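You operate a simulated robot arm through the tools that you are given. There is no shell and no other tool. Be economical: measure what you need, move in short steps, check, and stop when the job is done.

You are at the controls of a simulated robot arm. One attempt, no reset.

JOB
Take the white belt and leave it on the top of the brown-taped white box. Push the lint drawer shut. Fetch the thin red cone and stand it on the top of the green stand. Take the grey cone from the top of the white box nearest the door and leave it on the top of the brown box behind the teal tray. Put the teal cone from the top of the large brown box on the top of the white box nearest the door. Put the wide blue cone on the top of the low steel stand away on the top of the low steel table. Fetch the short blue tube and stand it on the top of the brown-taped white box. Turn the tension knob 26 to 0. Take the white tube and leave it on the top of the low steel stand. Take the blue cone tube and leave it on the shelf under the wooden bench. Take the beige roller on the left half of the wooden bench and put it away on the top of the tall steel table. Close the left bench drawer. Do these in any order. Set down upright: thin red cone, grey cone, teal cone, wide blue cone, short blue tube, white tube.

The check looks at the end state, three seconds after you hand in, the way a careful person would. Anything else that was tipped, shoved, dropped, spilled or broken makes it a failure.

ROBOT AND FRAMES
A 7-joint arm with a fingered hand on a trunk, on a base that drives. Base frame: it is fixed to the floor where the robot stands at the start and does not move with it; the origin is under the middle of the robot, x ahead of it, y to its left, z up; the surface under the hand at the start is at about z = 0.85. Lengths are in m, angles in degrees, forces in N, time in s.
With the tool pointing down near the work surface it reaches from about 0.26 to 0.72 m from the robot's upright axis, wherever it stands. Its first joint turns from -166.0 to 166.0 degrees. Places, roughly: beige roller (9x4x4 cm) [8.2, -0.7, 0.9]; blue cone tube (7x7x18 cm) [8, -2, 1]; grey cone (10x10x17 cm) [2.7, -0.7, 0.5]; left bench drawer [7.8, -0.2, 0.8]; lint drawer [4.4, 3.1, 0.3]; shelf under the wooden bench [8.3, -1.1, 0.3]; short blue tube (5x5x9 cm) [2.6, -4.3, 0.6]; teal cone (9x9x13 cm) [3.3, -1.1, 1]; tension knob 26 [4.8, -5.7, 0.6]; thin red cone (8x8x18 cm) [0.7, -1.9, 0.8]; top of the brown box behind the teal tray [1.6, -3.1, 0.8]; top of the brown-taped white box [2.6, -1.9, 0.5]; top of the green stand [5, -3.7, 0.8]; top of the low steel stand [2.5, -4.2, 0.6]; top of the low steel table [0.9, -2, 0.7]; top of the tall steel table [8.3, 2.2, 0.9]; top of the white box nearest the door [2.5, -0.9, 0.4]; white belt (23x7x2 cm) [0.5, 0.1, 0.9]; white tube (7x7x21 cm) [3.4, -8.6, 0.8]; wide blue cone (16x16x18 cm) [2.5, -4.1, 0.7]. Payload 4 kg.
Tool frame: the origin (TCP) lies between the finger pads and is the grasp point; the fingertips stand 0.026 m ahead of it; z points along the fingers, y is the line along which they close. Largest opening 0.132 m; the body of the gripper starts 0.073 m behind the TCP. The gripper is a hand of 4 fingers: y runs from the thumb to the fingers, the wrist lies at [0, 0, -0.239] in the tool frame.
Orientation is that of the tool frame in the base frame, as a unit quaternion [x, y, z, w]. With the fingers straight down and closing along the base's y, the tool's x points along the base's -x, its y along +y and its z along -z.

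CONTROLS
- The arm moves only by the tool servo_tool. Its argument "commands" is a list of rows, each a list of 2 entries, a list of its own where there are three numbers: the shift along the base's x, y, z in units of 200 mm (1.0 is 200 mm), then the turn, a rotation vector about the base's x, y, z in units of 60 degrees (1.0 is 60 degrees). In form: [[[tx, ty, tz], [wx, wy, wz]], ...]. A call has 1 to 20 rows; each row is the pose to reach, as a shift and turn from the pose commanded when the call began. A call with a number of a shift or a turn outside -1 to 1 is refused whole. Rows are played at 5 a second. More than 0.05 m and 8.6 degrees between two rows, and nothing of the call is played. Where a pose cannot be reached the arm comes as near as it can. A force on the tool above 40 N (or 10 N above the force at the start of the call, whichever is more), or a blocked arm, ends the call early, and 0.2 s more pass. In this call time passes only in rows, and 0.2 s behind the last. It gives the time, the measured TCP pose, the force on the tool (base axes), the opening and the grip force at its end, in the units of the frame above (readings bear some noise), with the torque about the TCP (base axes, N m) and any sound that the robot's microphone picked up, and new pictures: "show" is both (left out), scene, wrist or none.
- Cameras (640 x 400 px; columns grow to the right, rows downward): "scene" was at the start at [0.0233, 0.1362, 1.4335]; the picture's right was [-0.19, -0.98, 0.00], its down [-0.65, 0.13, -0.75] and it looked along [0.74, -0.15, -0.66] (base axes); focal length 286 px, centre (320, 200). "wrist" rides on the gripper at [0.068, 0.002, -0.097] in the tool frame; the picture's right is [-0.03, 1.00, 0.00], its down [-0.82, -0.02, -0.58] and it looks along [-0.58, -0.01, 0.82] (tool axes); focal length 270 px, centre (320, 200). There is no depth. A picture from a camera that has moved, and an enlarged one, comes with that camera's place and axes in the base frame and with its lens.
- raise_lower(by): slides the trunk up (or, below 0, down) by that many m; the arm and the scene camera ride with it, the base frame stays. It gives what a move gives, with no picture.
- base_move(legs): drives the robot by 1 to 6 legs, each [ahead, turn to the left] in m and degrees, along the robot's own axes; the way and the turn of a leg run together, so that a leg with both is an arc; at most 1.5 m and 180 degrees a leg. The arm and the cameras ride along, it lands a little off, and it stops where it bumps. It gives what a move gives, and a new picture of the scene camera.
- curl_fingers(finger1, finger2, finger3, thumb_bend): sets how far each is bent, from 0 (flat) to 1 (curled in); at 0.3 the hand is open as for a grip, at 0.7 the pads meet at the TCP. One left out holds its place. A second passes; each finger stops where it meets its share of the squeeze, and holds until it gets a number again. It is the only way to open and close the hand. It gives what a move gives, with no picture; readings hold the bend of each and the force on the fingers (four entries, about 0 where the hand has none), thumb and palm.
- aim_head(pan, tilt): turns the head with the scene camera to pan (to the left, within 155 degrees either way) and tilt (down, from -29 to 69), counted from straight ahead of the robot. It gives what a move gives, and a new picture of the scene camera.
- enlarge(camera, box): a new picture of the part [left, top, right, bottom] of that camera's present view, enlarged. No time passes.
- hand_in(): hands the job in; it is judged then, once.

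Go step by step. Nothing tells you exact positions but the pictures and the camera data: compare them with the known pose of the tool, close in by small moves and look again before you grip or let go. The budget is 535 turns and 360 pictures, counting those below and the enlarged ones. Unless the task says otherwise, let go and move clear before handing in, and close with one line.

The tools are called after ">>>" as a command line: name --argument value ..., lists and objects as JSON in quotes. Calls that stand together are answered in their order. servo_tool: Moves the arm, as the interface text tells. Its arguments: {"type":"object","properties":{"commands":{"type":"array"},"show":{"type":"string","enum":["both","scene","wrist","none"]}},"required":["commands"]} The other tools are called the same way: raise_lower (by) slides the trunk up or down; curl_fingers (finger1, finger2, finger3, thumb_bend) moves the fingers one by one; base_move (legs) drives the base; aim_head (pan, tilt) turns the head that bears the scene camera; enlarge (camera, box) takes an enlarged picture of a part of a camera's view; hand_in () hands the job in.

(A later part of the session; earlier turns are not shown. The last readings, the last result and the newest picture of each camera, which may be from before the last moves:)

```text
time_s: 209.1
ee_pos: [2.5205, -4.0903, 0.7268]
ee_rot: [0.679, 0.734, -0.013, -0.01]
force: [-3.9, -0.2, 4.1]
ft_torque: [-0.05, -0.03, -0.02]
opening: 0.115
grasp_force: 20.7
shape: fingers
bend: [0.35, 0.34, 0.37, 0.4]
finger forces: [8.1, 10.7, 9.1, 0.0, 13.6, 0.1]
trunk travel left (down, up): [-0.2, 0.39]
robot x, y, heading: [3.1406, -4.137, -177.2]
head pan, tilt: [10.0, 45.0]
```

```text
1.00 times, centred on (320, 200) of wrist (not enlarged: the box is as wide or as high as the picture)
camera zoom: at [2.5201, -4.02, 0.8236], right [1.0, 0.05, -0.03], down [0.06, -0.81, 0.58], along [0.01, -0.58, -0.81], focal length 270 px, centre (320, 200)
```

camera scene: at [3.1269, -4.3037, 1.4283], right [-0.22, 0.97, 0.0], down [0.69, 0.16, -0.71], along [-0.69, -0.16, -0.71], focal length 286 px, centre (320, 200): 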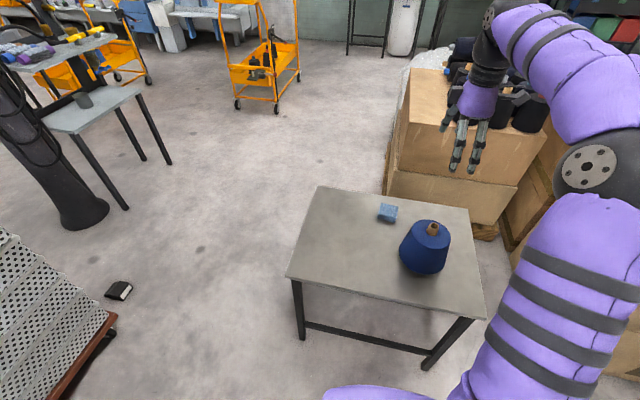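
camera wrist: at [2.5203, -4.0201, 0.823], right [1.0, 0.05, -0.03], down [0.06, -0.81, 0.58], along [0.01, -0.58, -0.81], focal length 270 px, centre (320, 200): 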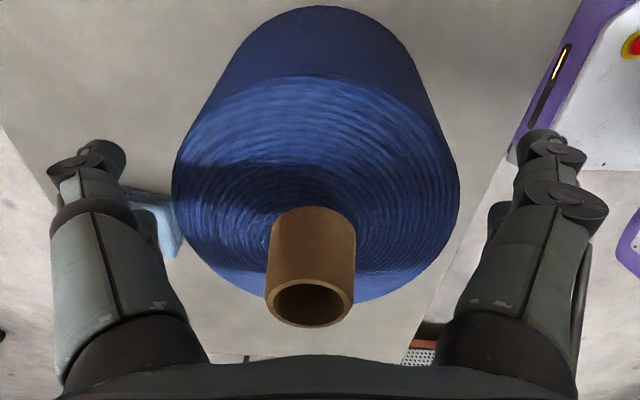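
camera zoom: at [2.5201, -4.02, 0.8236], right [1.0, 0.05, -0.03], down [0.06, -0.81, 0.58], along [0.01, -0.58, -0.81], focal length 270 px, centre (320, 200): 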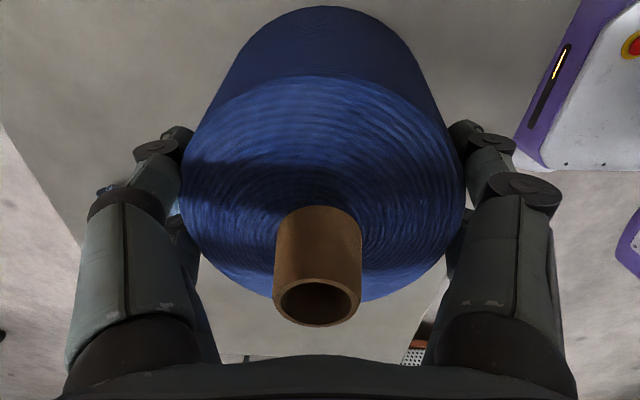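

Nicely centred. I'll squeeze more and lift a little.

>>> curl_fingers --finger1 0.58 --finger2 0.58 --finger3 0.58 --thumb_bend 0.58

>>> servo_tool --commands '[[[0, 0, 0.1], [0, 0, 0]], [[0, 0, 0.25], [0, 0, 0]], [[0, 0, 0.4], [0, 0, 0]]]' --show "both"

```text
time_s: 210.1
ee_pos: [2.5215, -4.0894, 0.7273]
ee_rot: [0.679, 0.734, -0.013, -0.01]
force: [-7.3, 0.1, 5.4]
ft_torque: [-0.04, 0.53, -0.06]
opening: 0.1144
grasp_force: 28.5
shape: fingers
bend: [0.34, 0.34, 0.39, 0.45]
finger forces: [10.9, 13.5, 8.7, 0.0, 24.3, 0.1]
trunk travel left (down, up): [-0.2, 0.39]
robot x, y, heading: [3.134, -4.1378, -177.1]
head pan, tilt: [10.0, 45.0]
```

```text
time_s: 210.9
ee_pos: [2.5197, -4.0909, 0.8055]
ee_rot: [0.678, 0.735, -0.011, -0.008]
force: [0.3, 0.2, -11.7]
ft_torque: [0.08, 0.08, 0.03]
opening: 0.114
grasp_force: 28.9
shape: fingers
bend: [0.33, 0.33, 0.39, 0.45]
finger forces: [12.7, 16.1, 7.5, 0.1, 21.4, 0.1]
trunk travel left (down, up): [-0.2, 0.39]
robot x, y, heading: [3.1405, -4.1342, -176.7]
head pan, tilt: [10.0, 45.0]
camera scene: at [3.1262, -4.3036, 1.2282], right [-0.23, 0.97, 0.0], down [0.69, 0.16, -0.71], along [-0.69, -0.16, -0.71], focal length 286 px, centre (320, 200)
camera wrist: at [2.5196, -4.0213, 0.9009], right [1.0, 0.05, -0.03], down [0.06, -0.81, 0.58], along [0.01, -0.58, -0.81], focal length 270 px, centre (320, 200)
```

scene: 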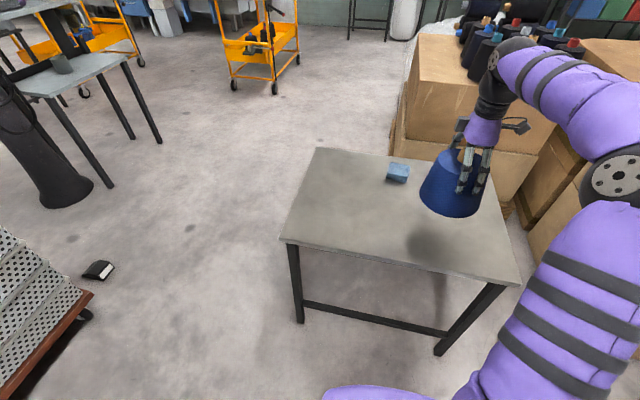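
wrist: 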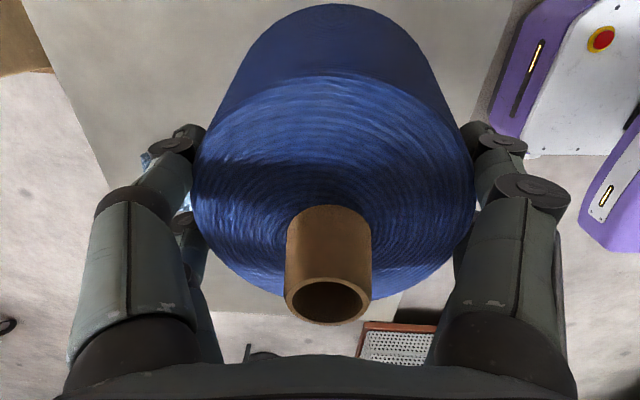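

Lifted and held, weight about 1.2 kg. I'll raise the trunk and drive around the stand through the lane at y≈−5.0.

>>> raise_lower --by 0.3

>>> servo_tool --commands '[[[0.2, -0.05, 0], [0, 0, 0]], [[0.4, -0.1, 0], [0, 0, 0]], [[0.6, -0.15, 0], [0, 0, 0]]]' --show "none"

>>> base_move --legs '[[-0.2, 0], [0, 72], [0.92, 0], [0, -75]]'

>>> aim_head --pan 0 --tilt 22

```text
time_s: 213.9
ee_pos: [2.5202, -4.0897, 1.1042]
ee_rot: [0.679, 0.734, -0.012, -0.008]
force: [-0.3, -0.2, -11.5]
ft_torque: [0.07, 0.05, -0.01]
opening: 0.1143
grasp_force: 29.3
shape: fingers
bend: [0.33, 0.33, 0.39, 0.45]
finger forces: [12.6, 15.8, 7.4, 0.0, 21.1, 0.0]
trunk travel left (down, up): [-0.5, 0.09]
robot x, y, heading: [3.1374, -4.1367, -176.9]
head pan, tilt: [10.0, 45.0]
```

```text
time_s: 214.7
ee_pos: [2.6394, -4.1194, 1.1071]
ee_rot: [0.678, 0.735, -0.013, -0.009]
force: [0.1, -0.4, -11.8]
ft_torque: [0.05, 0.04, -0.03]
opening: 0.1141
grasp_force: 29.3
shape: fingers
bend: [0.33, 0.33, 0.39, 0.45]
finger forces: [12.9, 16.0, 7.6, 0.0, 21.4, 0.0]
trunk travel left (down, up): [-0.5, 0.09]
robot x, y, heading: [3.1389, -4.1368, -176.8]
head pan, tilt: [10.0, 45.0]
```

```text
time_s: 227.7
ee_pos: [2.6122, -4.9707, 1.1056]
ee_rot: [0.691, 0.723, -0.011, -0.009]
force: [-0.1, 0.5, -11.8]
ft_torque: [0.05, 0.06, 0.04]
opening: 0.1132
grasp_force: 26.6
shape: fingers
bend: [0.33, 0.33, 0.4, 0.46]
finger forces: [12.0, 14.2, 6.8, 0.1, 19.8, 0.0]
trunk travel left (down, up): [-0.5, 0.09]
robot x, y, heading: [3.109, -5.001, -178.9]
head pan, tilt: [10.0, 45.0]
camera scene: at [3.0934, -5.1705, 1.5283], right [-0.19, 0.98, 0.0], down [0.69, 0.14, -0.71], along [-0.69, -0.14, -0.71], focal length 286 px, centre (320, 200)
```

scene: 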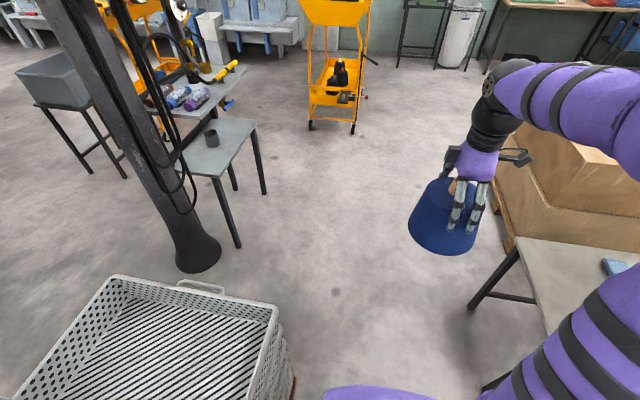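

```text
time_s: 228.5
ee_pos: [2.6131, -4.9698, 1.1071]
ee_rot: [0.691, 0.723, -0.012, -0.009]
force: [-0.8, 0.0, -11.8]
ft_torque: [0.06, 0.04, -0.01]
opening: 0.1134
grasp_force: 26.8
shape: fingers
bend: [0.33, 0.33, 0.4, 0.46]
finger forces: [12.0, 14.4, 6.9, 0.1, 19.9, 0.0]
trunk travel left (down, up): [-0.5, 0.09]
robot x, y, heading: [3.1086, -5.004, -179.2]
head pan, tilt: [0.0, 22.0]
camera scene: at [3.0804, -5.1567, 1.5636], right [-0.02, 1.0, 0.0], down [0.38, 0.01, -0.93], along [-0.93, -0.02, -0.38], focal length 286 px, centre (320, 200)
```

scene: 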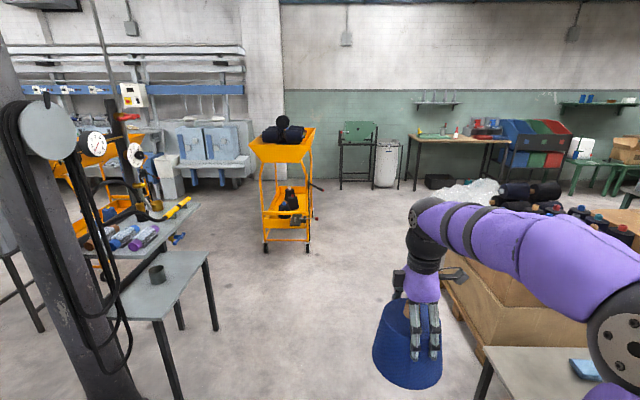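

The cart's near side is at (0.5, −5.3) and the wrapped box is around x 0.35–0.92. I'll drive along the lane and bend toward the aisle at x≈−0.3.

>>> base_move --legs '[[1.5, 0], [0, -20.7], [1.2, 0], [0.8, 0], [0, -70]]'

>>> aim_head --pan -30 --tilt 25

```text
time_s: 250.0
ee_pos: [-0.1794, -3.805, 1.1067]
ee_rot: [1.0, 0.009, -0.002, -0.015]
force: [0.1, -0.2, -11.1]
ft_torque: [0.08, -0.02, 0.0]
opening: 0.1133
grasp_force: 25.5
shape: fingers
bend: [0.33, 0.33, 0.4, 0.46]
finger forces: [11.4, 13.7, 6.6, 0.0, 19.4, 0.0]
trunk travel left (down, up): [-0.5, 0.09]
robot x, y, heading: [-0.2284, -4.2993, 89.8]
head pan, tilt: [0.0, 22.0]
camera scene: at [-0.3784, -4.2667, 1.5637], right [1.0, -0.01, 0.0], down [0.0, -0.38, -0.93], along [0.01, 0.93, -0.38], focal length 286 px, centre (320, 200)
```

scene: 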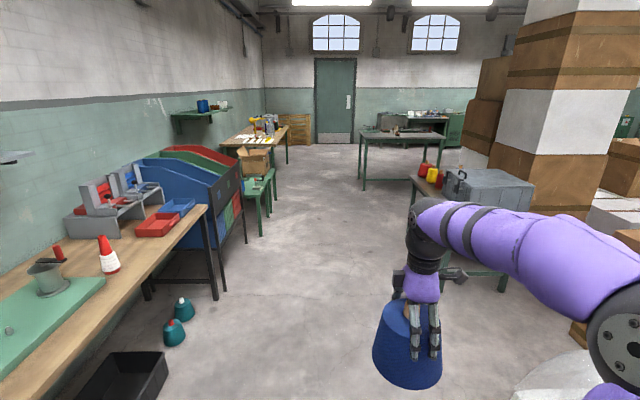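

```text
time_s: 250.9
ee_pos: [-0.1804, -3.8049, 1.1049]
ee_rot: [1.0, 0.008, -0.003, -0.015]
force: [0.1, -0.4, -11.8]
ft_torque: [0.03, -0.06, -0.01]
opening: 0.1132
grasp_force: 26.2
shape: fingers
bend: [0.33, 0.33, 0.4, 0.46]
finger forces: [11.6, 14.2, 6.9, 0.0, 19.6, 0.1]
trunk travel left (down, up): [-0.5, 0.09]
robot x, y, heading: [-0.2256, -4.303, 89.4]
head pan, tilt: [-30.0, 25.0]
camera scene: at [-0.3325, -4.2802, 1.5588], right [0.86, -0.51, 0.0], down [-0.21, -0.36, -0.91], along [0.46, 0.78, -0.42], focal length 286 px, centre (320, 200)
```

scene: 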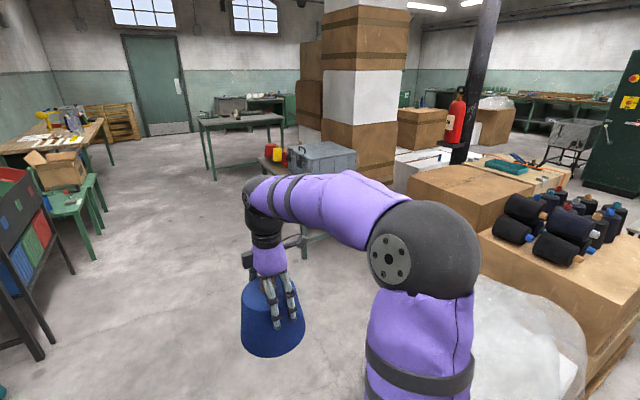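

I'll drive up the aisle to beside the low steel table.

>>> base_move --legs '[[1.5, 0], [0.5, 0]]'

>>> aim_head --pan -70 --tilt 35

```text
time_s: 260.8
ee_pos: [-0.1469, -1.8204, 1.1058]
ee_rot: [1.0, 0.006, -0.001, -0.014]
force: [-0.3, 1.2, -11.5]
ft_torque: [0.05, -0.06, 0.03]
opening: 0.1131
grasp_force: 26.5
shape: fingers
bend: [0.33, 0.33, 0.4, 0.46]
finger forces: [11.7, 14.2, 6.8, 0.0, 19.6, 0.1]
trunk travel left (down, up): [-0.5, 0.09]
robot x, y, heading: [-0.1931, -2.3168, 89.0]
head pan, tilt: [-30.0, 25.0]
camera scene: at [-0.3027, -2.2939, 1.5588], right [0.86, -0.51, 0.0], down [-0.22, -0.36, -0.91], along [0.47, 0.78, -0.42], focal length 286 px, centre (320, 200)
```

scene: 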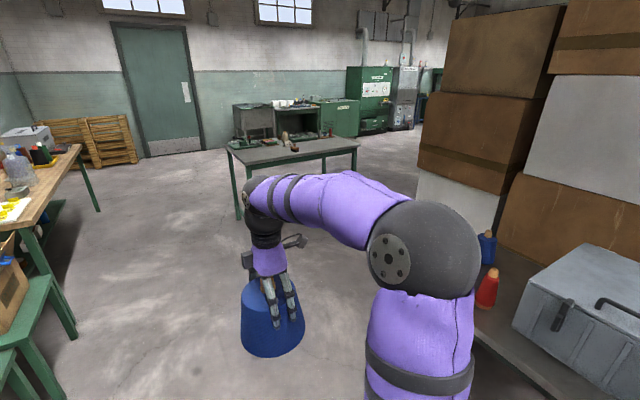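

```text
time_s: 261.9
ee_pos: [-0.1468, -1.819, 1.1054]
ee_rot: [1.0, 0.006, -0.001, -0.015]
force: [0.7, 0.0, -12.0]
ft_torque: [0.03, -0.08, -0.01]
opening: 0.1128
grasp_force: 26.1
shape: fingers
bend: [0.33, 0.33, 0.4, 0.46]
finger forces: [11.6, 14.1, 6.7, 0.1, 19.6, 0.0]
trunk travel left (down, up): [-0.5, 0.09]
robot x, y, heading: [-0.1942, -2.3172, 89.1]
head pan, tilt: [-70.0, 35.0]
camera scene: at [-0.2669, -2.3444, 1.5431], right [0.33, -0.94, 0.0], down [-0.54, -0.19, -0.82], along [0.77, 0.27, -0.57], focal length 286 px, centre (320, 200)
```

scene: 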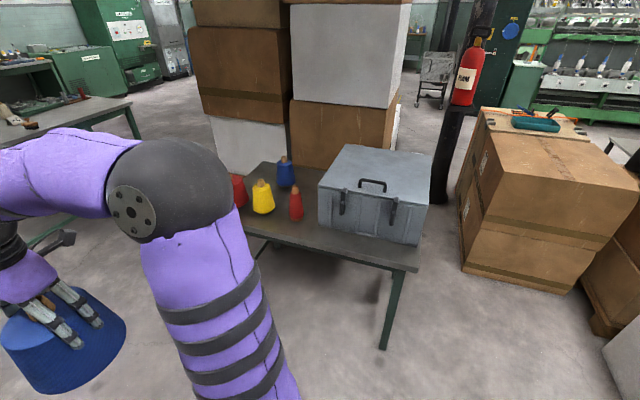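

>>> enlarge --camera "scene" --box '[210, 120, 450, 270]'

```text
2.67 times, centred on (330, 195) of scene
camera zoom: at [-0.2669, -2.3444, 1.5431], right [0.33, -0.94, 0.0], down [-0.54, -0.19, -0.82], along [0.77, 0.27, -0.57], focal length 762 px, centre (293, 213)
```

zoom: 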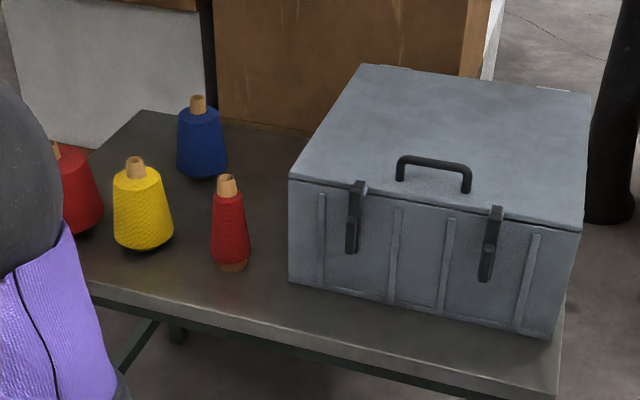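

There's no comfortable free spot on the steel table until the thin red cone is gone. I'll park the blue cone temporarily on the empty part of the starting table, then come back for the red one.

>>> base_move --legs '[[1.3, 0], [1.15, 0], [0, -89], [0.12, 0]]'

>>> aim_head --pan 0 --tilt 45

```text
time_s: 278.8
ee_pos: [0.4276, 0.1137, 1.1048]
ee_rot: [0.735, -0.677, 0.008, -0.011]
force: [0.7, -0.5, -11.6]
ft_torque: [-0.07, -0.06, 0.0]
opening: 0.1127
grasp_force: 26.1
shape: fingers
bend: [0.33, 0.33, 0.4, 0.46]
finger forces: [11.6, 14.1, 6.9, 0.0, 19.5, 0.0]
trunk travel left (down, up): [-0.5, 0.09]
robot x, y, heading: [-0.0676, 0.1328, 3.3]
head pan, tilt: [-70.0, 35.0]
camera scene: at [-0.103, 0.1953, 1.5431], right [-0.92, -0.4, 0.0], down [-0.23, 0.53, -0.82], along [0.32, -0.75, -0.57], focal length 286 px, centre (320, 200)
```

scene: 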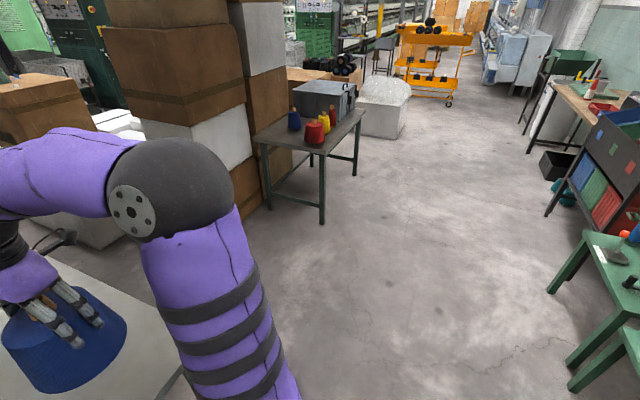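

```text
time_s: 280.2
ee_pos: [0.4269, 0.114, 1.1055]
ee_rot: [0.735, -0.678, 0.008, -0.012]
force: [0.9, 0.6, -10.9]
ft_torque: [-0.05, -0.08, 0.04]
opening: 0.1125
grasp_force: 25.5
shape: fingers
bend: [0.33, 0.33, 0.4, 0.46]
finger forces: [11.5, 14.1, 7.1, 0.1, 19.4, 0.0]
trunk travel left (down, up): [-0.5, 0.09]
robot x, y, heading: [-0.0681, 0.1321, 3.5]
head pan, tilt: [0.0, 45.0]
camera scene: at [-0.0569, 0.281, 1.5283], right [0.06, -1.0, 0.0], down [-0.71, -0.04, -0.71], along [0.71, 0.04, -0.71], focal length 286 px, centre (320, 200)
```

scene: 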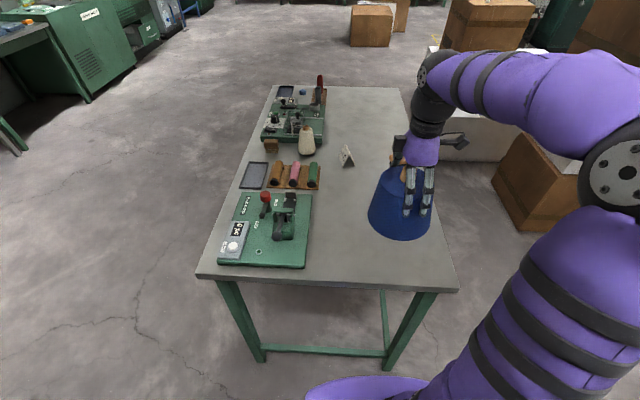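

The table edge is at x≈0.316. I'll place the cone at (0.51, 0.11), setting it down gently.

>>> servo_tool --commands '[[[0.2, 0, 0], [0, 0, 0]], [[0.4, 0, -0.1], [0, 0, 0]], [[0.4, 0, -0.3], [0, 0, 0]], [[0.4, 0, -0.45], [0, 0, 0]], [[0.4, 0, -0.55], [0, 0, 0]], [[0.4, 0, -0.6], [0, 0, 0]], [[0.4, 0, -0.63], [0, 0, 0]]]' --show "scene"

```text
time_s: 281.8
ee_pos: [0.5075, 0.1128, 0.9804]
ee_rot: [0.735, -0.677, 0.008, -0.011]
force: [0.0, -0.2, -11.1]
ft_torque: [-0.03, -0.06, 0.02]
opening: 0.1127
grasp_force: 25.8
shape: fingers
bend: [0.33, 0.33, 0.4, 0.46]
finger forces: [11.5, 14.3, 6.9, 0.1, 19.4, 0.0]
trunk travel left (down, up): [-0.5, 0.09]
robot x, y, heading: [-0.0692, 0.1305, 3.6]
head pan, tilt: [0.0, 45.0]
camera scene: at [-0.0569, 0.281, 1.5283], right [0.06, -1.0, 0.0], down [-0.71, -0.04, -0.71], along [0.71, 0.04, -0.71], focal length 286 px, centre (320, 200)
```

scene: 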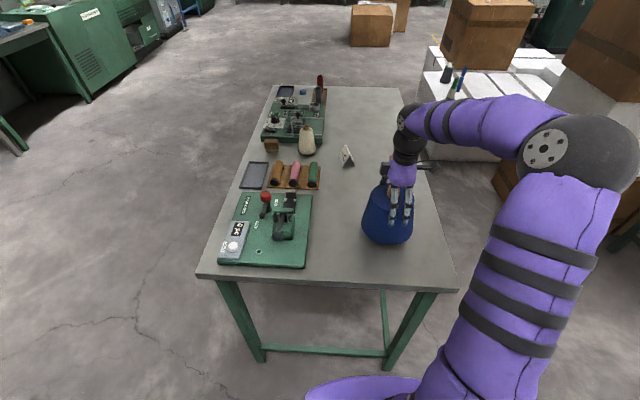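

>>> servo_tool --commands '[[[0, 0, -0.02], [0, 0, 0]], [[0, 0, -0.035], [0, 0, 0]], [[0, 0, -0.05], [0, 0, 0]]]' --show "none"

```text
time_s: 282.6
ee_pos: [0.5073, 0.1112, 0.9776]
ee_rot: [0.735, -0.678, 0.016, -0.015]
force: [-6.3, -4.5, 23.3]
ft_torque: [0.09, 0.09, 0.05]
opening: 0.113
grasp_force: 27.3
shape: fingers
bend: [0.33, 0.34, 0.42, 0.47]
finger forces: [15.0, 16.9, 6.1, 0.1, 17.7, 0.0]
trunk travel left (down, up): [-0.5, 0.09]
robot x, y, heading: [-0.071, 0.1277, 3.2]
head pan, tilt: [0.0, 45.0]
stopped in row 3: the force on the tool passed its limit at 44 N (the readings are from after the stop); the commanded pose is now the measured one
```

Contact. I'll release in stages and rise clear.

>>> curl_fingers --finger1 0.3 --finger2 0.3 --finger3 0.3 --thumb_bend 0.3

>>> curl_fingers --finger1 0.12 --finger2 0.12 --finger3 0.12 --thumb_bend 0.12

>>> servo_tool --commands '[[[0, 0, 0.2], [0, 0, 0]], [[0, 0, 0.4], [0, 0, 0]], [[0, 0, 0.6], [0, 0, 0]], [[0, 0, 0.8], [0, 0, 0]]]' --show "wrist"

```text
time_s: 283.6
ee_pos: [0.5072, 0.1118, 0.9749]
ee_rot: [0.735, -0.678, 0.013, -0.014]
force: [-6.2, -2.6, 6.8]
ft_torque: [0.02, 0.38, 0.14]
opening: 0.1369
grasp_force: 4.0
shape: fingers
bend: [0.29, 0.28, 0.3, 0.3]
finger forces: [3.7, 5.3, 0.0, 0.0, 0.1, 0.0]
trunk travel left (down, up): [-0.5, 0.09]
robot x, y, heading: [-0.0738, 0.1284, 3.1]
head pan, tilt: [0.0, 45.0]
```

```text
time_s: 284.6
ee_pos: [0.5098, 0.1122, 0.9743]
ee_rot: [0.735, -0.678, 0.013, -0.013]
force: [-0.2, 0.1, 0.2]
ft_torque: [0.02, -0.03, 0.01]
opening: 0.1693
grasp_force: 0.0
shape: fingers
bend: [0.12, 0.12, 0.12, 0.12]
finger forces: [0.1, 0.0, 0.1, 0.0, 0.0, 0.1]
trunk travel left (down, up): [-0.5, 0.09]
robot x, y, heading: [-0.073, 0.1312, 3.2]
head pan, tilt: [0.0, 45.0]
```

```text
time_s: 285.6
ee_pos: [0.5109, 0.1129, 1.1358]
ee_rot: [0.736, -0.677, 0.013, -0.013]
force: [-0.6, 0.5, -0.3]
ft_torque: [0.01, 0.0, -0.03]
opening: 0.1692
grasp_force: 0.0
shape: fingers
bend: [0.12, 0.12, 0.12, 0.12]
finger forces: [0.0, 0.0, 0.0, 0.1, 0.0, 0.0]
trunk travel left (down, up): [-0.5, 0.09]
robot x, y, heading: [-0.068, 0.1289, 3.3]
head pan, tilt: [0.0, 45.0]
camera wrist: at [0.5106, 0.0435, 1.2329], right [-1.0, -0.06, -0.04], down [-0.07, 0.81, 0.58], along [0.0, 0.58, -0.82], focal length 270 px, centre (320, 200)
```

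wrist: 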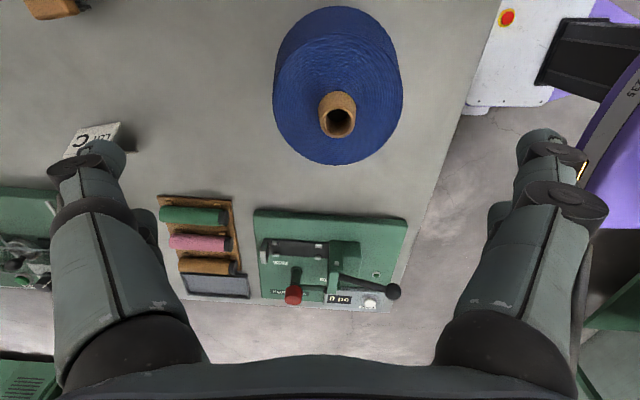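

The blue cone is parked safely. I'll drive to the steel table's near side for the thin red cone.

>>> base_move --legs '[[-0.3, 0], [0, -85.6], [1.2, 0], [0.82, 0], [0, 82.3], [0.2, 0]]'

>>> aim_head --pan -5 --tilt 42

```text
time_s: 306.5
ee_pos: [0.6989, -1.929, 1.1351]
ee_rot: [0.721, -0.693, 0.013, -0.013]
force: [-0.6, 0.6, 1.2]
ft_torque: [-0.01, -0.01, 0.0]
opening: 0.169
grasp_force: 0.0
shape: fingers
bend: [0.12, 0.12, 0.12, 0.12]
finger forces: [0.1, 0.0, 0.1, 0.0, 0.0, 0.0]
trunk travel left (down, up): [-0.5, 0.09]
robot x, y, heading: [0.1156, -1.8915, 1.0]
head pan, tilt: [0.0, 45.0]
camera scene: at [0.1388, -1.736, 1.5283], right [0.01, -1.0, 0.0], down [-0.71, -0.01, -0.71], along [0.71, 0.01, -0.71], focal length 286 px, centre (320, 200)
```

scene: 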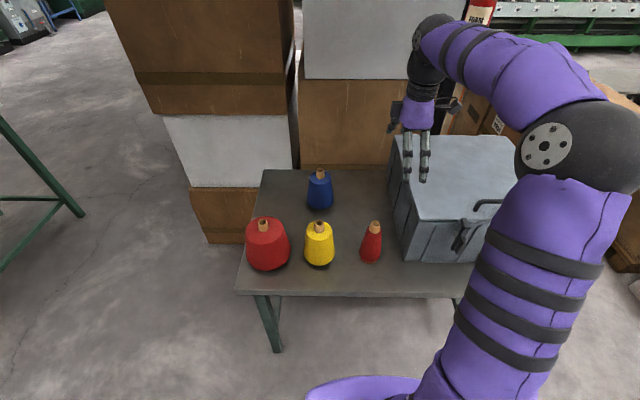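

```text
time_s: 307.2
ee_pos: [0.6986, -1.9283, 1.1356]
ee_rot: [0.721, -0.693, 0.013, -0.013]
force: [-0.5, 0.4, -0.6]
ft_torque: [0.01, -0.01, 0.0]
opening: 0.1691
grasp_force: 0.0
shape: fingers
bend: [0.12, 0.12, 0.12, 0.12]
finger forces: [0.1, 0.0, 0.0, 0.1, 0.0, 0.0]
trunk travel left (down, up): [-0.5, 0.09]
robot x, y, heading: [0.1159, -1.8883, 0.7]
head pan, tilt: [-5.0, 42.0]
camera scene: at [0.1408, -1.7433, 1.5326], right [-0.07, -1.0, 0.0], down [-0.67, 0.05, -0.74], along [0.74, -0.05, -0.67], focal length 286 px, centre (320, 200)
```

scene: 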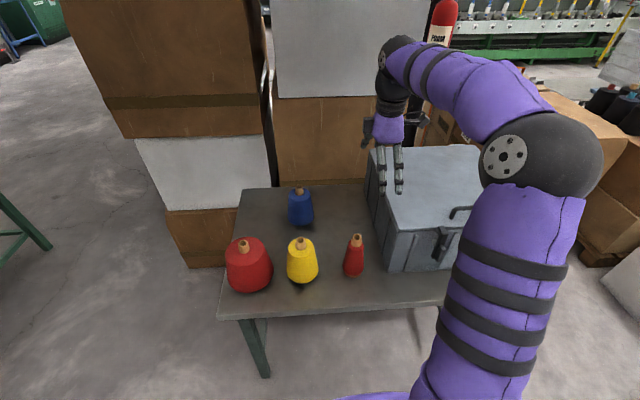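

The thin red cone's base is at about (0.68, −1.90), between the toolbox and the yellow cone. I'll rotate the hand to a diagonal so fingers and camera clear both.

>>> servo_tool --commands '[[[0, 0, 0], [0, 0, -0.14]], [[0, 0, 0], [0, 0, -0.28]], [[0, 0, 0], [0, 0, -0.42]], [[0, 0, 0], [0, 0, -0.56]], [[0, 0, 0], [0, 0, -0.7]], [[0, 0, 0], [0, 0, -0.84]], [[0, 0, 0], [0, 0, -0.98]]]' --show "none"

>>> servo_tool --commands '[[[0, 0, 0], [0, 0, -0.14]], [[0, 0, 0], [0, 0, -0.28]], [[0, 0, 0], [0, 0, -0.42]], [[0, 0, 0], [0, 0, -0.56]], [[0, 0, 0], [0, 0, -0.7]], [[0, 0, 0], [0, 0, -0.84]], [[-0.05, 0.05, 0], [0, 0, -0.98]], [[-0.09, 0.14, 0], [0, 0, -1.0]]]' --show "none"

>>> curl_fingers --finger1 0.32 --finger2 0.32 --finger3 0.32 --thumb_bend 0.32

>>> servo_tool --commands '[[[0, 0, 0], [0, 0, -0.13]], [[0, 0, 0], [0, 0, -0.25]]]' --show "both"

```text
time_s: 308.8
ee_pos: [0.697, -1.9266, 1.1365]
ee_rot: [-0.287, 0.958, -0.017, 0.005]
force: [0.4, -1.1, 0.3]
ft_torque: [-0.02, 0.01, 0.02]
opening: 0.1691
grasp_force: 0.1
shape: fingers
bend: [0.12, 0.12, 0.12, 0.12]
finger forces: [0.0, 0.0, 0.0, 0.1, 0.1, 0.0]
trunk travel left (down, up): [-0.5, 0.09]
robot x, y, heading: [0.1199, -1.8932, 0.6]
head pan, tilt: [-5.0, 42.0]
```

```text
time_s: 310.6
ee_pos: [0.6788, -1.8996, 1.1373]
ee_rot: [0.23, 0.973, -0.019, -0.004]
force: [0.0, -0.1, 0.0]
ft_torque: [-0.02, 0.02, 0.0]
opening: 0.1692
grasp_force: 0.2
shape: fingers
bend: [0.12, 0.12, 0.12, 0.12]
finger forces: [0.1, 0.0, 0.1, 0.0, 0.0, 0.1]
trunk travel left (down, up): [-0.5, 0.09]
robot x, y, heading: [0.118, -1.8888, 1.0]
head pan, tilt: [-5.0, 42.0]
```

```text
time_s: 311.6
ee_pos: [0.6796, -1.9007, 1.1359]
ee_rot: [0.229, 0.973, -0.018, -0.005]
force: [-0.4, -0.3, 0.1]
ft_torque: [0.01, -0.01, 0.02]
opening: 0.1272
grasp_force: 0.0
shape: fingers
bend: [0.32, 0.32, 0.32, 0.32]
finger forces: [0.0, 0.1, 0.0, 0.1, 0.0, 0.1]
trunk travel left (down, up): [-0.5, 0.09]
robot x, y, heading: [0.1176, -1.8887, 0.6]
head pan, tilt: [-5.0, 42.0]
```

```text
time_s: 312.2
ee_pos: [0.6807, -1.9026, 1.137]
ee_rot: [0.356, 0.934, -0.018, -0.006]
force: [0.7, -0.4, 0.1]
ft_torque: [-0.04, -0.02, 0.03]
opening: 0.1271
grasp_force: 0.0
shape: fingers
bend: [0.32, 0.32, 0.32, 0.32]
finger forces: [0.0, 0.0, 0.0, 0.0, 0.1, 0.0]
trunk travel left (down, up): [-0.5, 0.09]
robot x, y, heading: [0.1182, -1.8863, 0.7]
head pan, tilt: [-5.0, 42.0]
camera scene: at [0.1408, -1.7433, 1.5326], right [-0.07, -1.0, 0.0], down [-0.67, 0.05, -0.74], along [0.74, -0.05, -0.67], focal length 286 px, centre (320, 200)
camera wrist: at [0.6331, -1.8513, 1.2324], right [0.68, 0.73, -0.04], down [0.61, -0.54, 0.58], along [0.4, -0.42, -0.82], focal length 270 px, centre (320, 200)
```

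scene: 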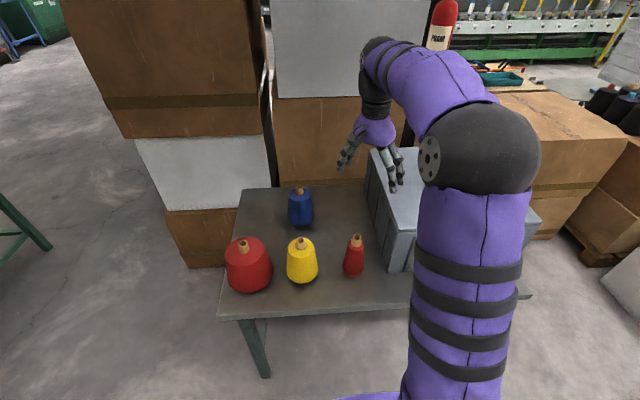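
wrist: 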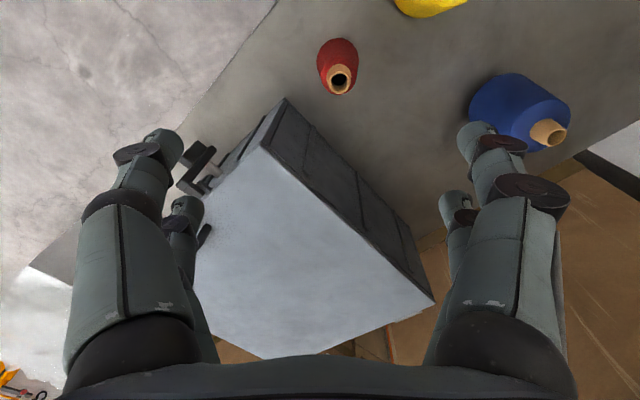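

The tip projects to (0.691, −1.892). I'll level the hand, centre, and lower the trunk.

>>> servo_tool --commands '[[[0.05, 0.05, 0], [0.028, -0.023, 0]]]' --show "none"

>>> raise_lower --by -0.19

>>> enlarge --camera "wrist" --box '[0, 0, 640, 400]'

```text
time_s: 312.6
ee_pos: [0.6903, -1.8914, 1.1346]
ee_rot: [0.355, 0.935, 0.0, -0.001]
force: [0.5, -0.1, -1.2]
ft_torque: [-0.01, -0.03, -0.04]
opening: 0.127
grasp_force: 0.0
shape: fingers
bend: [0.32, 0.32, 0.32, 0.32]
finger forces: [0.1, 0.0, 0.0, 0.0, 0.0, 0.0]
trunk travel left (down, up): [-0.5, 0.09]
robot x, y, heading: [0.1177, -1.8925, 0.6]
head pan, tilt: [-5.0, 42.0]
```

```text
time_s: 314.6
ee_pos: [0.6896, -1.8907, 0.9457]
ee_rot: [0.355, 0.935, 0.001, 0.0]
force: [0.7, 0.0, -0.9]
ft_torque: [0.01, 0.05, 0.0]
opening: 0.1271
grasp_force: 0.1
shape: fingers
bend: [0.32, 0.32, 0.32, 0.32]
finger forces: [0.0, 0.1, 0.0, 0.1, 0.1, 0.1]
trunk travel left (down, up): [-0.31, 0.28]
robot x, y, heading: [0.1197, -1.8878, 0.8]
head pan, tilt: [-5.0, 42.0]
```

```text
1.00 times, centred on (320, 200) of wrist (not enlarged: the box is as wide or as high as the picture)
camera zoom: at [0.6406, -1.844, 1.0423], right [0.68, 0.73, 0.0], down [0.6, -0.56, 0.58], along [0.42, -0.39, -0.82], focal length 270 px, centre (320, 200)
```

zoom: 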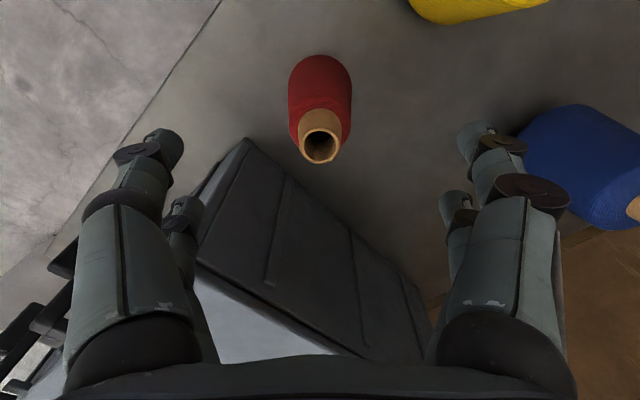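

>>> servo_tool --commands '[[[0, 0, -0.15], [0, 0, 0]], [[0, 0, -0.3], [0, 0, 0]], [[0, 0, -0.45], [0, 0, 0]], [[0, 0, -0.62], [0, 0, 0]]]' --show "scene"

>>> curl_fingers --finger1 0.7 --finger2 0.7 --finger3 0.7 --thumb_bend 0.7

>>> enlarge --camera "wrist" --box '[0, 0, 640, 400]'

```text
time_s: 315.6
ee_pos: [0.6896, -1.8896, 0.8188]
ee_rot: [0.355, 0.935, 0.001, -0.001]
force: [0.0, 0.6, 0.2]
ft_torque: [0.04, 0.01, 0.01]
opening: 0.127
grasp_force: 0.1
shape: fingers
bend: [0.32, 0.32, 0.32, 0.32]
finger forces: [0.0, 0.0, 0.0, 0.0, 0.1, 0.0]
trunk travel left (down, up): [-0.31, 0.28]
robot x, y, heading: [0.117, -1.8886, 0.7]
head pan, tilt: [-5.0, 42.0]
camera scene: at [0.1407, -1.7433, 1.3426], right [-0.07, -1.0, 0.0], down [-0.67, 0.05, -0.74], along [0.74, -0.05, -0.67], focal length 286 px, centre (320, 200)
```

scene: 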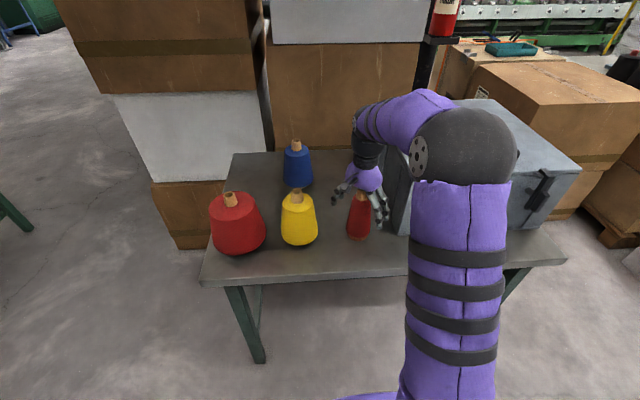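

```text
time_s: 316.6
ee_pos: [0.6898, -1.8917, 0.8195]
ee_rot: [0.354, 0.935, 0.0, 0.0]
force: [0.6, 1.2, 0.8]
ft_torque: [-0.02, -0.03, 0.01]
opening: 0.0308
grasp_force: 16.6
shape: fingers
bend: [0.6, 0.55, 0.56, 0.65]
finger forces: [6.5, 9.9, 7.3, 0.0, 8.6, 0.0]
trunk travel left (down, up): [-0.31, 0.28]
robot x, y, heading: [0.1182, -1.8886, 0.7]
head pan, tilt: [-5.0, 42.0]
```

```text
1.00 times, centred on (320, 200) of wrist (not enlarged: the box is as wide or as high as the picture)
camera zoom: at [0.6404, -1.8439, 0.9166], right [0.68, 0.73, 0.0], down [0.6, -0.56, 0.58], along [0.42, -0.39, -0.82], focal length 270 px, centre (320, 200)
```

zoom: 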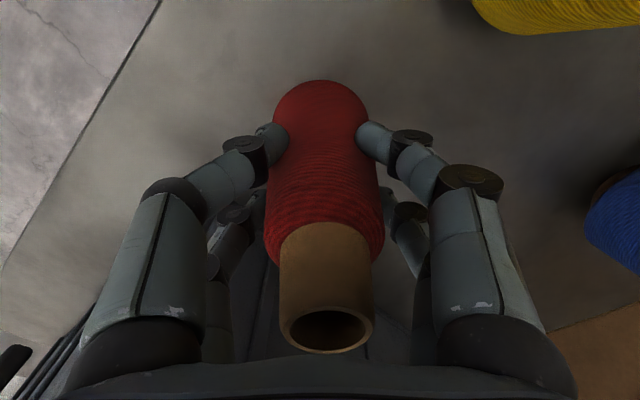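

Good grip on the body. I'll squeeze a bit more and lift with the trunk.

>>> curl_fingers --finger1 0.8 --finger2 0.78 --finger3 0.78 --thumb_bend 0.8

>>> raise_lower --by 0.3

>>> enlarge --camera "wrist" --box '[0, 0, 640, 400]'

```text
time_s: 317.6
ee_pos: [0.6891, -1.891, 0.8205]
ee_rot: [0.354, 0.935, 0.001, -0.001]
force: [1.1, -0.3, 3.2]
ft_torque: [0.07, -0.13, -0.05]
opening: 0.0292
grasp_force: 23.8
shape: fingers
bend: [0.58, 0.51, 0.64, 0.65]
finger forces: [11.2, 13.2, 9.4, 0.0, 13.6, 0.0]
trunk travel left (down, up): [-0.31, 0.28]
robot x, y, heading: [0.1191, -1.8888, 0.7]
head pan, tilt: [-5.0, 42.0]
```

```text
time_s: 320.5
ee_pos: [0.689, -1.8899, 1.0998]
ee_rot: [0.354, 0.935, 0.0, -0.001]
force: [-0.7, 0.7, -2.2]
ft_torque: [0.0, 0.06, -0.01]
opening: 0.0292
grasp_force: 23.4
shape: fingers
bend: [0.58, 0.5, 0.64, 0.65]
finger forces: [11.1, 12.6, 8.8, 0.0, 13.9, 0.0]
out of reach, approached as far as the arm can: row 1
trunk travel left (down, up): [-0.59, 0.0]
robot x, y, heading: [0.1191, -1.8912, 1.0]
head pan, tilt: [-5.0, 42.0]
```

```text
1.00 times, centred on (320, 200) of wrist (not enlarged: the box is as wide or as high as the picture)
camera zoom: at [0.6405, -1.8439, 1.1966], right [0.68, 0.73, 0.0], down [0.6, -0.56, 0.58], along [0.42, -0.39, -0.82], focal length 270 px, centre (320, 200)
```

zoom: 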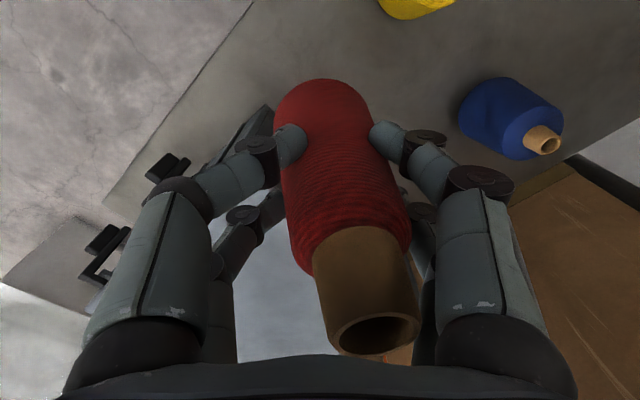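

The red cone is lifted with a lean of about 7° that I'll correct at placement. Heading out through the corridor toward the green stand.

>>> base_move --legs '[[-0.4, 0], [0, 59.6], [1.5, 0], [0, -60], [0.95, 0]]'

```text
time_s: 340.3
ee_pos: [1.9442, -0.5931, 1.0999]
ee_rot: [0.353, 0.936, 0.0, -0.001]
force: [0.0, -0.2, -2.4]
ft_torque: [-0.02, 0.01, 0.0]
opening: 0.0285
grasp_force: 22.6
shape: fingers
bend: [0.58, 0.5, 0.65, 0.65]
finger forces: [11.3, 12.7, 8.5, 0.0, 12.8, 0.1]
trunk travel left (down, up): [-0.59, 0.0]
robot x, y, heading: [1.3706, -0.5956, 1.0]
head pan, tilt: [-5.0, 42.0]
camera scene: at [1.3949, -0.4484, 1.6226], right [-0.07, -1.0, 0.0], down [-0.67, 0.05, -0.74], along [0.74, -0.05, -0.67], focal length 286 px, centre (320, 200)
```

scene: 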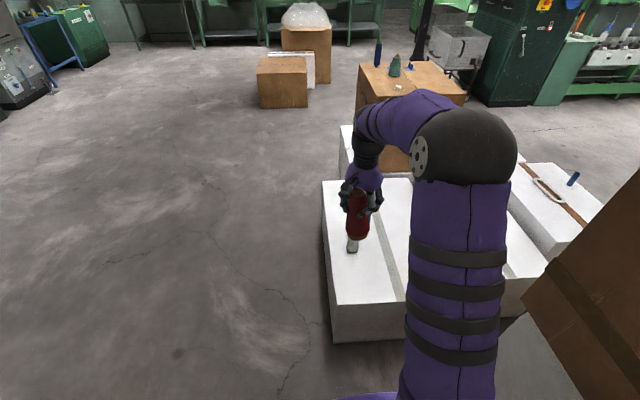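

>>> base_move --legs '[[0, 37], [0.85, 0], [0, -38], [1.2, 0], [1.1, 0], [0, -90]]'

>>> aim_head --pan 0 --tilt 25

```text
time_s: 342.7
ee_pos: [1.8346, -0.2561, 1.0987]
ee_rot: [0.045, 0.999, 0.0, -0.001]
force: [1.1, -1.8, -2.4]
ft_torque: [-0.02, 0.02, -0.01]
opening: 0.0283
grasp_force: 22.1
shape: fingers
bend: [0.58, 0.5, 0.65, 0.65]
finger forces: [11.4, 12.8, 8.4, 0.0, 12.6, 0.0]
trunk travel left (down, up): [-0.59, 0.0]
robot x, y, heading: [1.3679, -0.594, 37.2]
head pan, tilt: [-5.0, 42.0]
stopped in leg 1: the robot was blocked; the commanded pose is now the measured one
camera scene: at [1.3043, -0.4641, 1.6226], right [0.53, -0.85, 0.0], down [-0.57, -0.36, -0.74], along [0.63, 0.4, -0.67], focal length 286 px, centre (320, 200)
```

scene: 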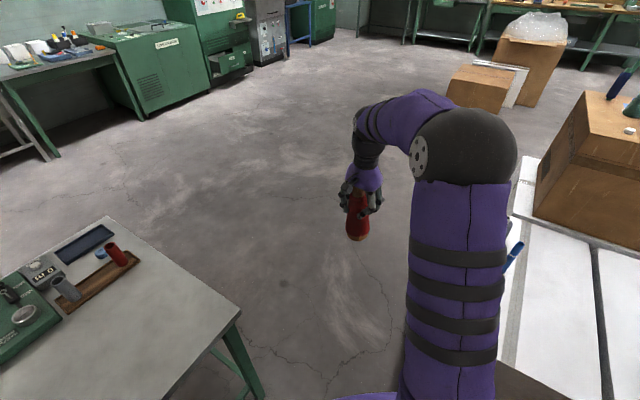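

```text
time_s: 343.5
ee_pos: [1.8333, -0.2555, 1.0997]
ee_rot: [0.044, 0.999, 0.0, 0.0]
force: [-0.2, -0.3, -2.0]
ft_torque: [-0.01, 0.02, -0.02]
opening: 0.028
grasp_force: 22.8
shape: fingers
bend: [0.58, 0.5, 0.65, 0.65]
finger forces: [11.5, 12.9, 8.5, 0.0, 12.6, 0.0]
trunk travel left (down, up): [-0.59, 0.0]
robot x, y, heading: [1.3714, -0.5947, 37.3]
head pan, tilt: [0.0, 25.0]
camera scene: at [1.3069, -0.453, 1.6488], right [0.61, -0.8, 0.0], down [-0.34, -0.26, -0.91], along [0.72, 0.55, -0.42], focal length 286 px, centre (320, 200)
```

scene: 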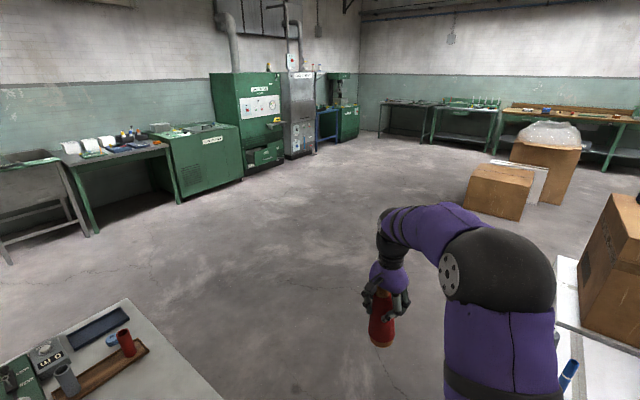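

The base brushes at about 0.43 m from the stack when turning, so I'll keep a larger clearance. Moving forward away from it.

>>> base_move --legs '[[0.9, 0], [0, -37], [1.2, 0], [1.0, 0], [0, -90]]'

>>> aim_head --pan 15 --tilt 20

```text
time_s: 364.9
ee_pos: [4.2843, -0.5828, 1.0994]
ee_rot: [0.912, 0.411, 0.001, -0.001]
force: [0.9, -0.2, -1.5]
ft_torque: [0.01, -0.02, 0.03]
opening: 0.0274
grasp_force: 22.5
shape: fingers
bend: [0.58, 0.5, 0.65, 0.66]
finger forces: [11.3, 12.7, 8.1, 0.1, 11.8, 0.0]
trunk travel left (down, up): [-0.59, 0.0]
robot x, y, heading: [4.2822, -0.0103, -89.3]
head pan, tilt: [0.0, 25.0]
camera scene: at [4.4388, -0.043, 1.6489], right [-1.0, -0.02, 0.0], down [-0.01, 0.42, -0.91], along [0.01, -0.91, -0.42], focal length 286 px, centre (320, 200)
```

scene: 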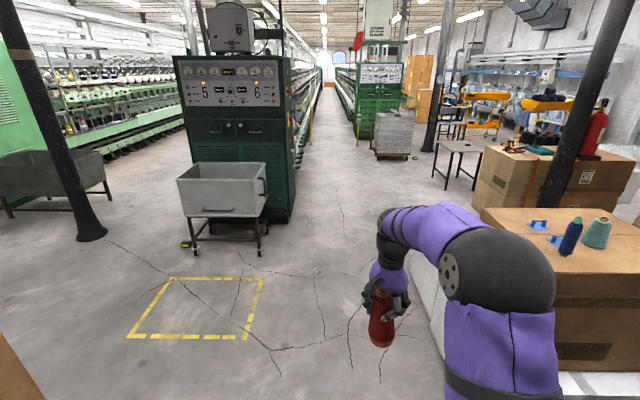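

```text
time_s: 365.6
ee_pos: [4.2835, -0.5837, 1.0999]
ee_rot: [0.912, 0.411, 0.001, 0.0]
force: [0.7, 0.6, -1.7]
ft_torque: [0.01, -0.03, -0.04]
opening: 0.0273
grasp_force: 21.9
shape: fingers
bend: [0.58, 0.5, 0.65, 0.66]
finger forces: [11.4, 12.8, 8.1, 0.0, 11.7, 0.1]
trunk travel left (down, up): [-0.59, 0.0]
robot x, y, heading: [4.2849, -0.0089, -89.0]
head pan, tilt: [15.0, 20.0]
camera scene: at [4.4628, -0.0404, 1.6569], right [-0.96, -0.27, 0.0], down [-0.09, 0.33, -0.94], along [0.26, -0.9, -0.34], focal length 286 px, centre (320, 200)
```

scene: 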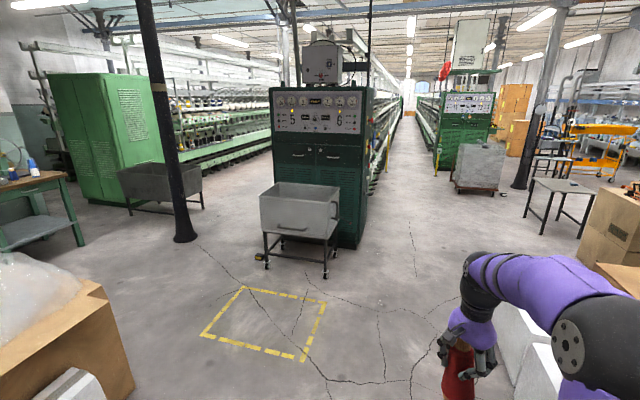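

>>> base_move --legs '[[1.5, -2], [1.5, 0]]'

>>> aim_head --pan 40 --tilt 30

```text
time_s: 380.0
ee_pos: [4.1627, -3.5492, 1.0995]
ee_rot: [0.925, 0.38, 0.0, 0.0]
force: [0.0, 0.2, -2.3]
ft_torque: [-0.02, -0.06, -0.01]
opening: 0.0273
grasp_force: 22.3
shape: fingers
bend: [0.58, 0.5, 0.65, 0.66]
finger forces: [11.3, 12.9, 8.1, 0.0, 11.8, 0.0]
trunk travel left (down, up): [-0.59, 0.0]
robot x, y, heading: [4.2015, -2.9776, -93.0]
head pan, tilt: [15.0, 20.0]
camera scene: at [4.3785, -3.0197, 1.6569], right [-0.98, -0.21, 0.0], down [-0.07, 0.34, -0.94], along [0.19, -0.92, -0.34], focal length 286 px, centre (320, 200)
```

scene: 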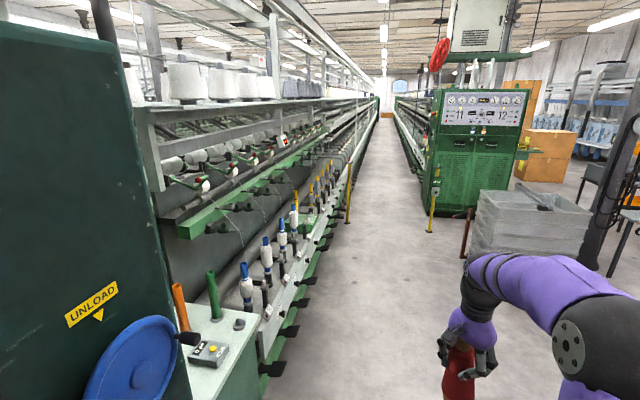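

```text
time_s: 380.9
ee_pos: [4.1619, -3.5489, 1.0999]
ee_rot: [0.926, 0.379, 0.001, -0.001]
force: [0.0, -0.9, -2.5]
ft_torque: [0.04, 0.02, 0.02]
opening: 0.0275
grasp_force: 21.9
shape: fingers
bend: [0.58, 0.5, 0.65, 0.66]
finger forces: [11.3, 12.9, 8.2, 0.0, 11.9, 0.0]
trunk travel left (down, up): [-0.59, 0.0]
robot x, y, heading: [4.2012, -2.9801, -93.3]
head pan, tilt: [40.0, 30.0]
camera scene: at [4.4136, -3.0008, 1.6409], right [-0.8, -0.6, 0.0], down [-0.3, 0.4, -0.87], along [0.52, -0.69, -0.5], focal length 286 px, centre (320, 200)
```

scene: 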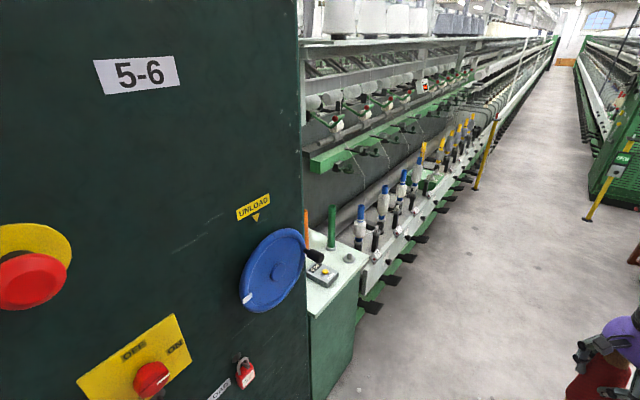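

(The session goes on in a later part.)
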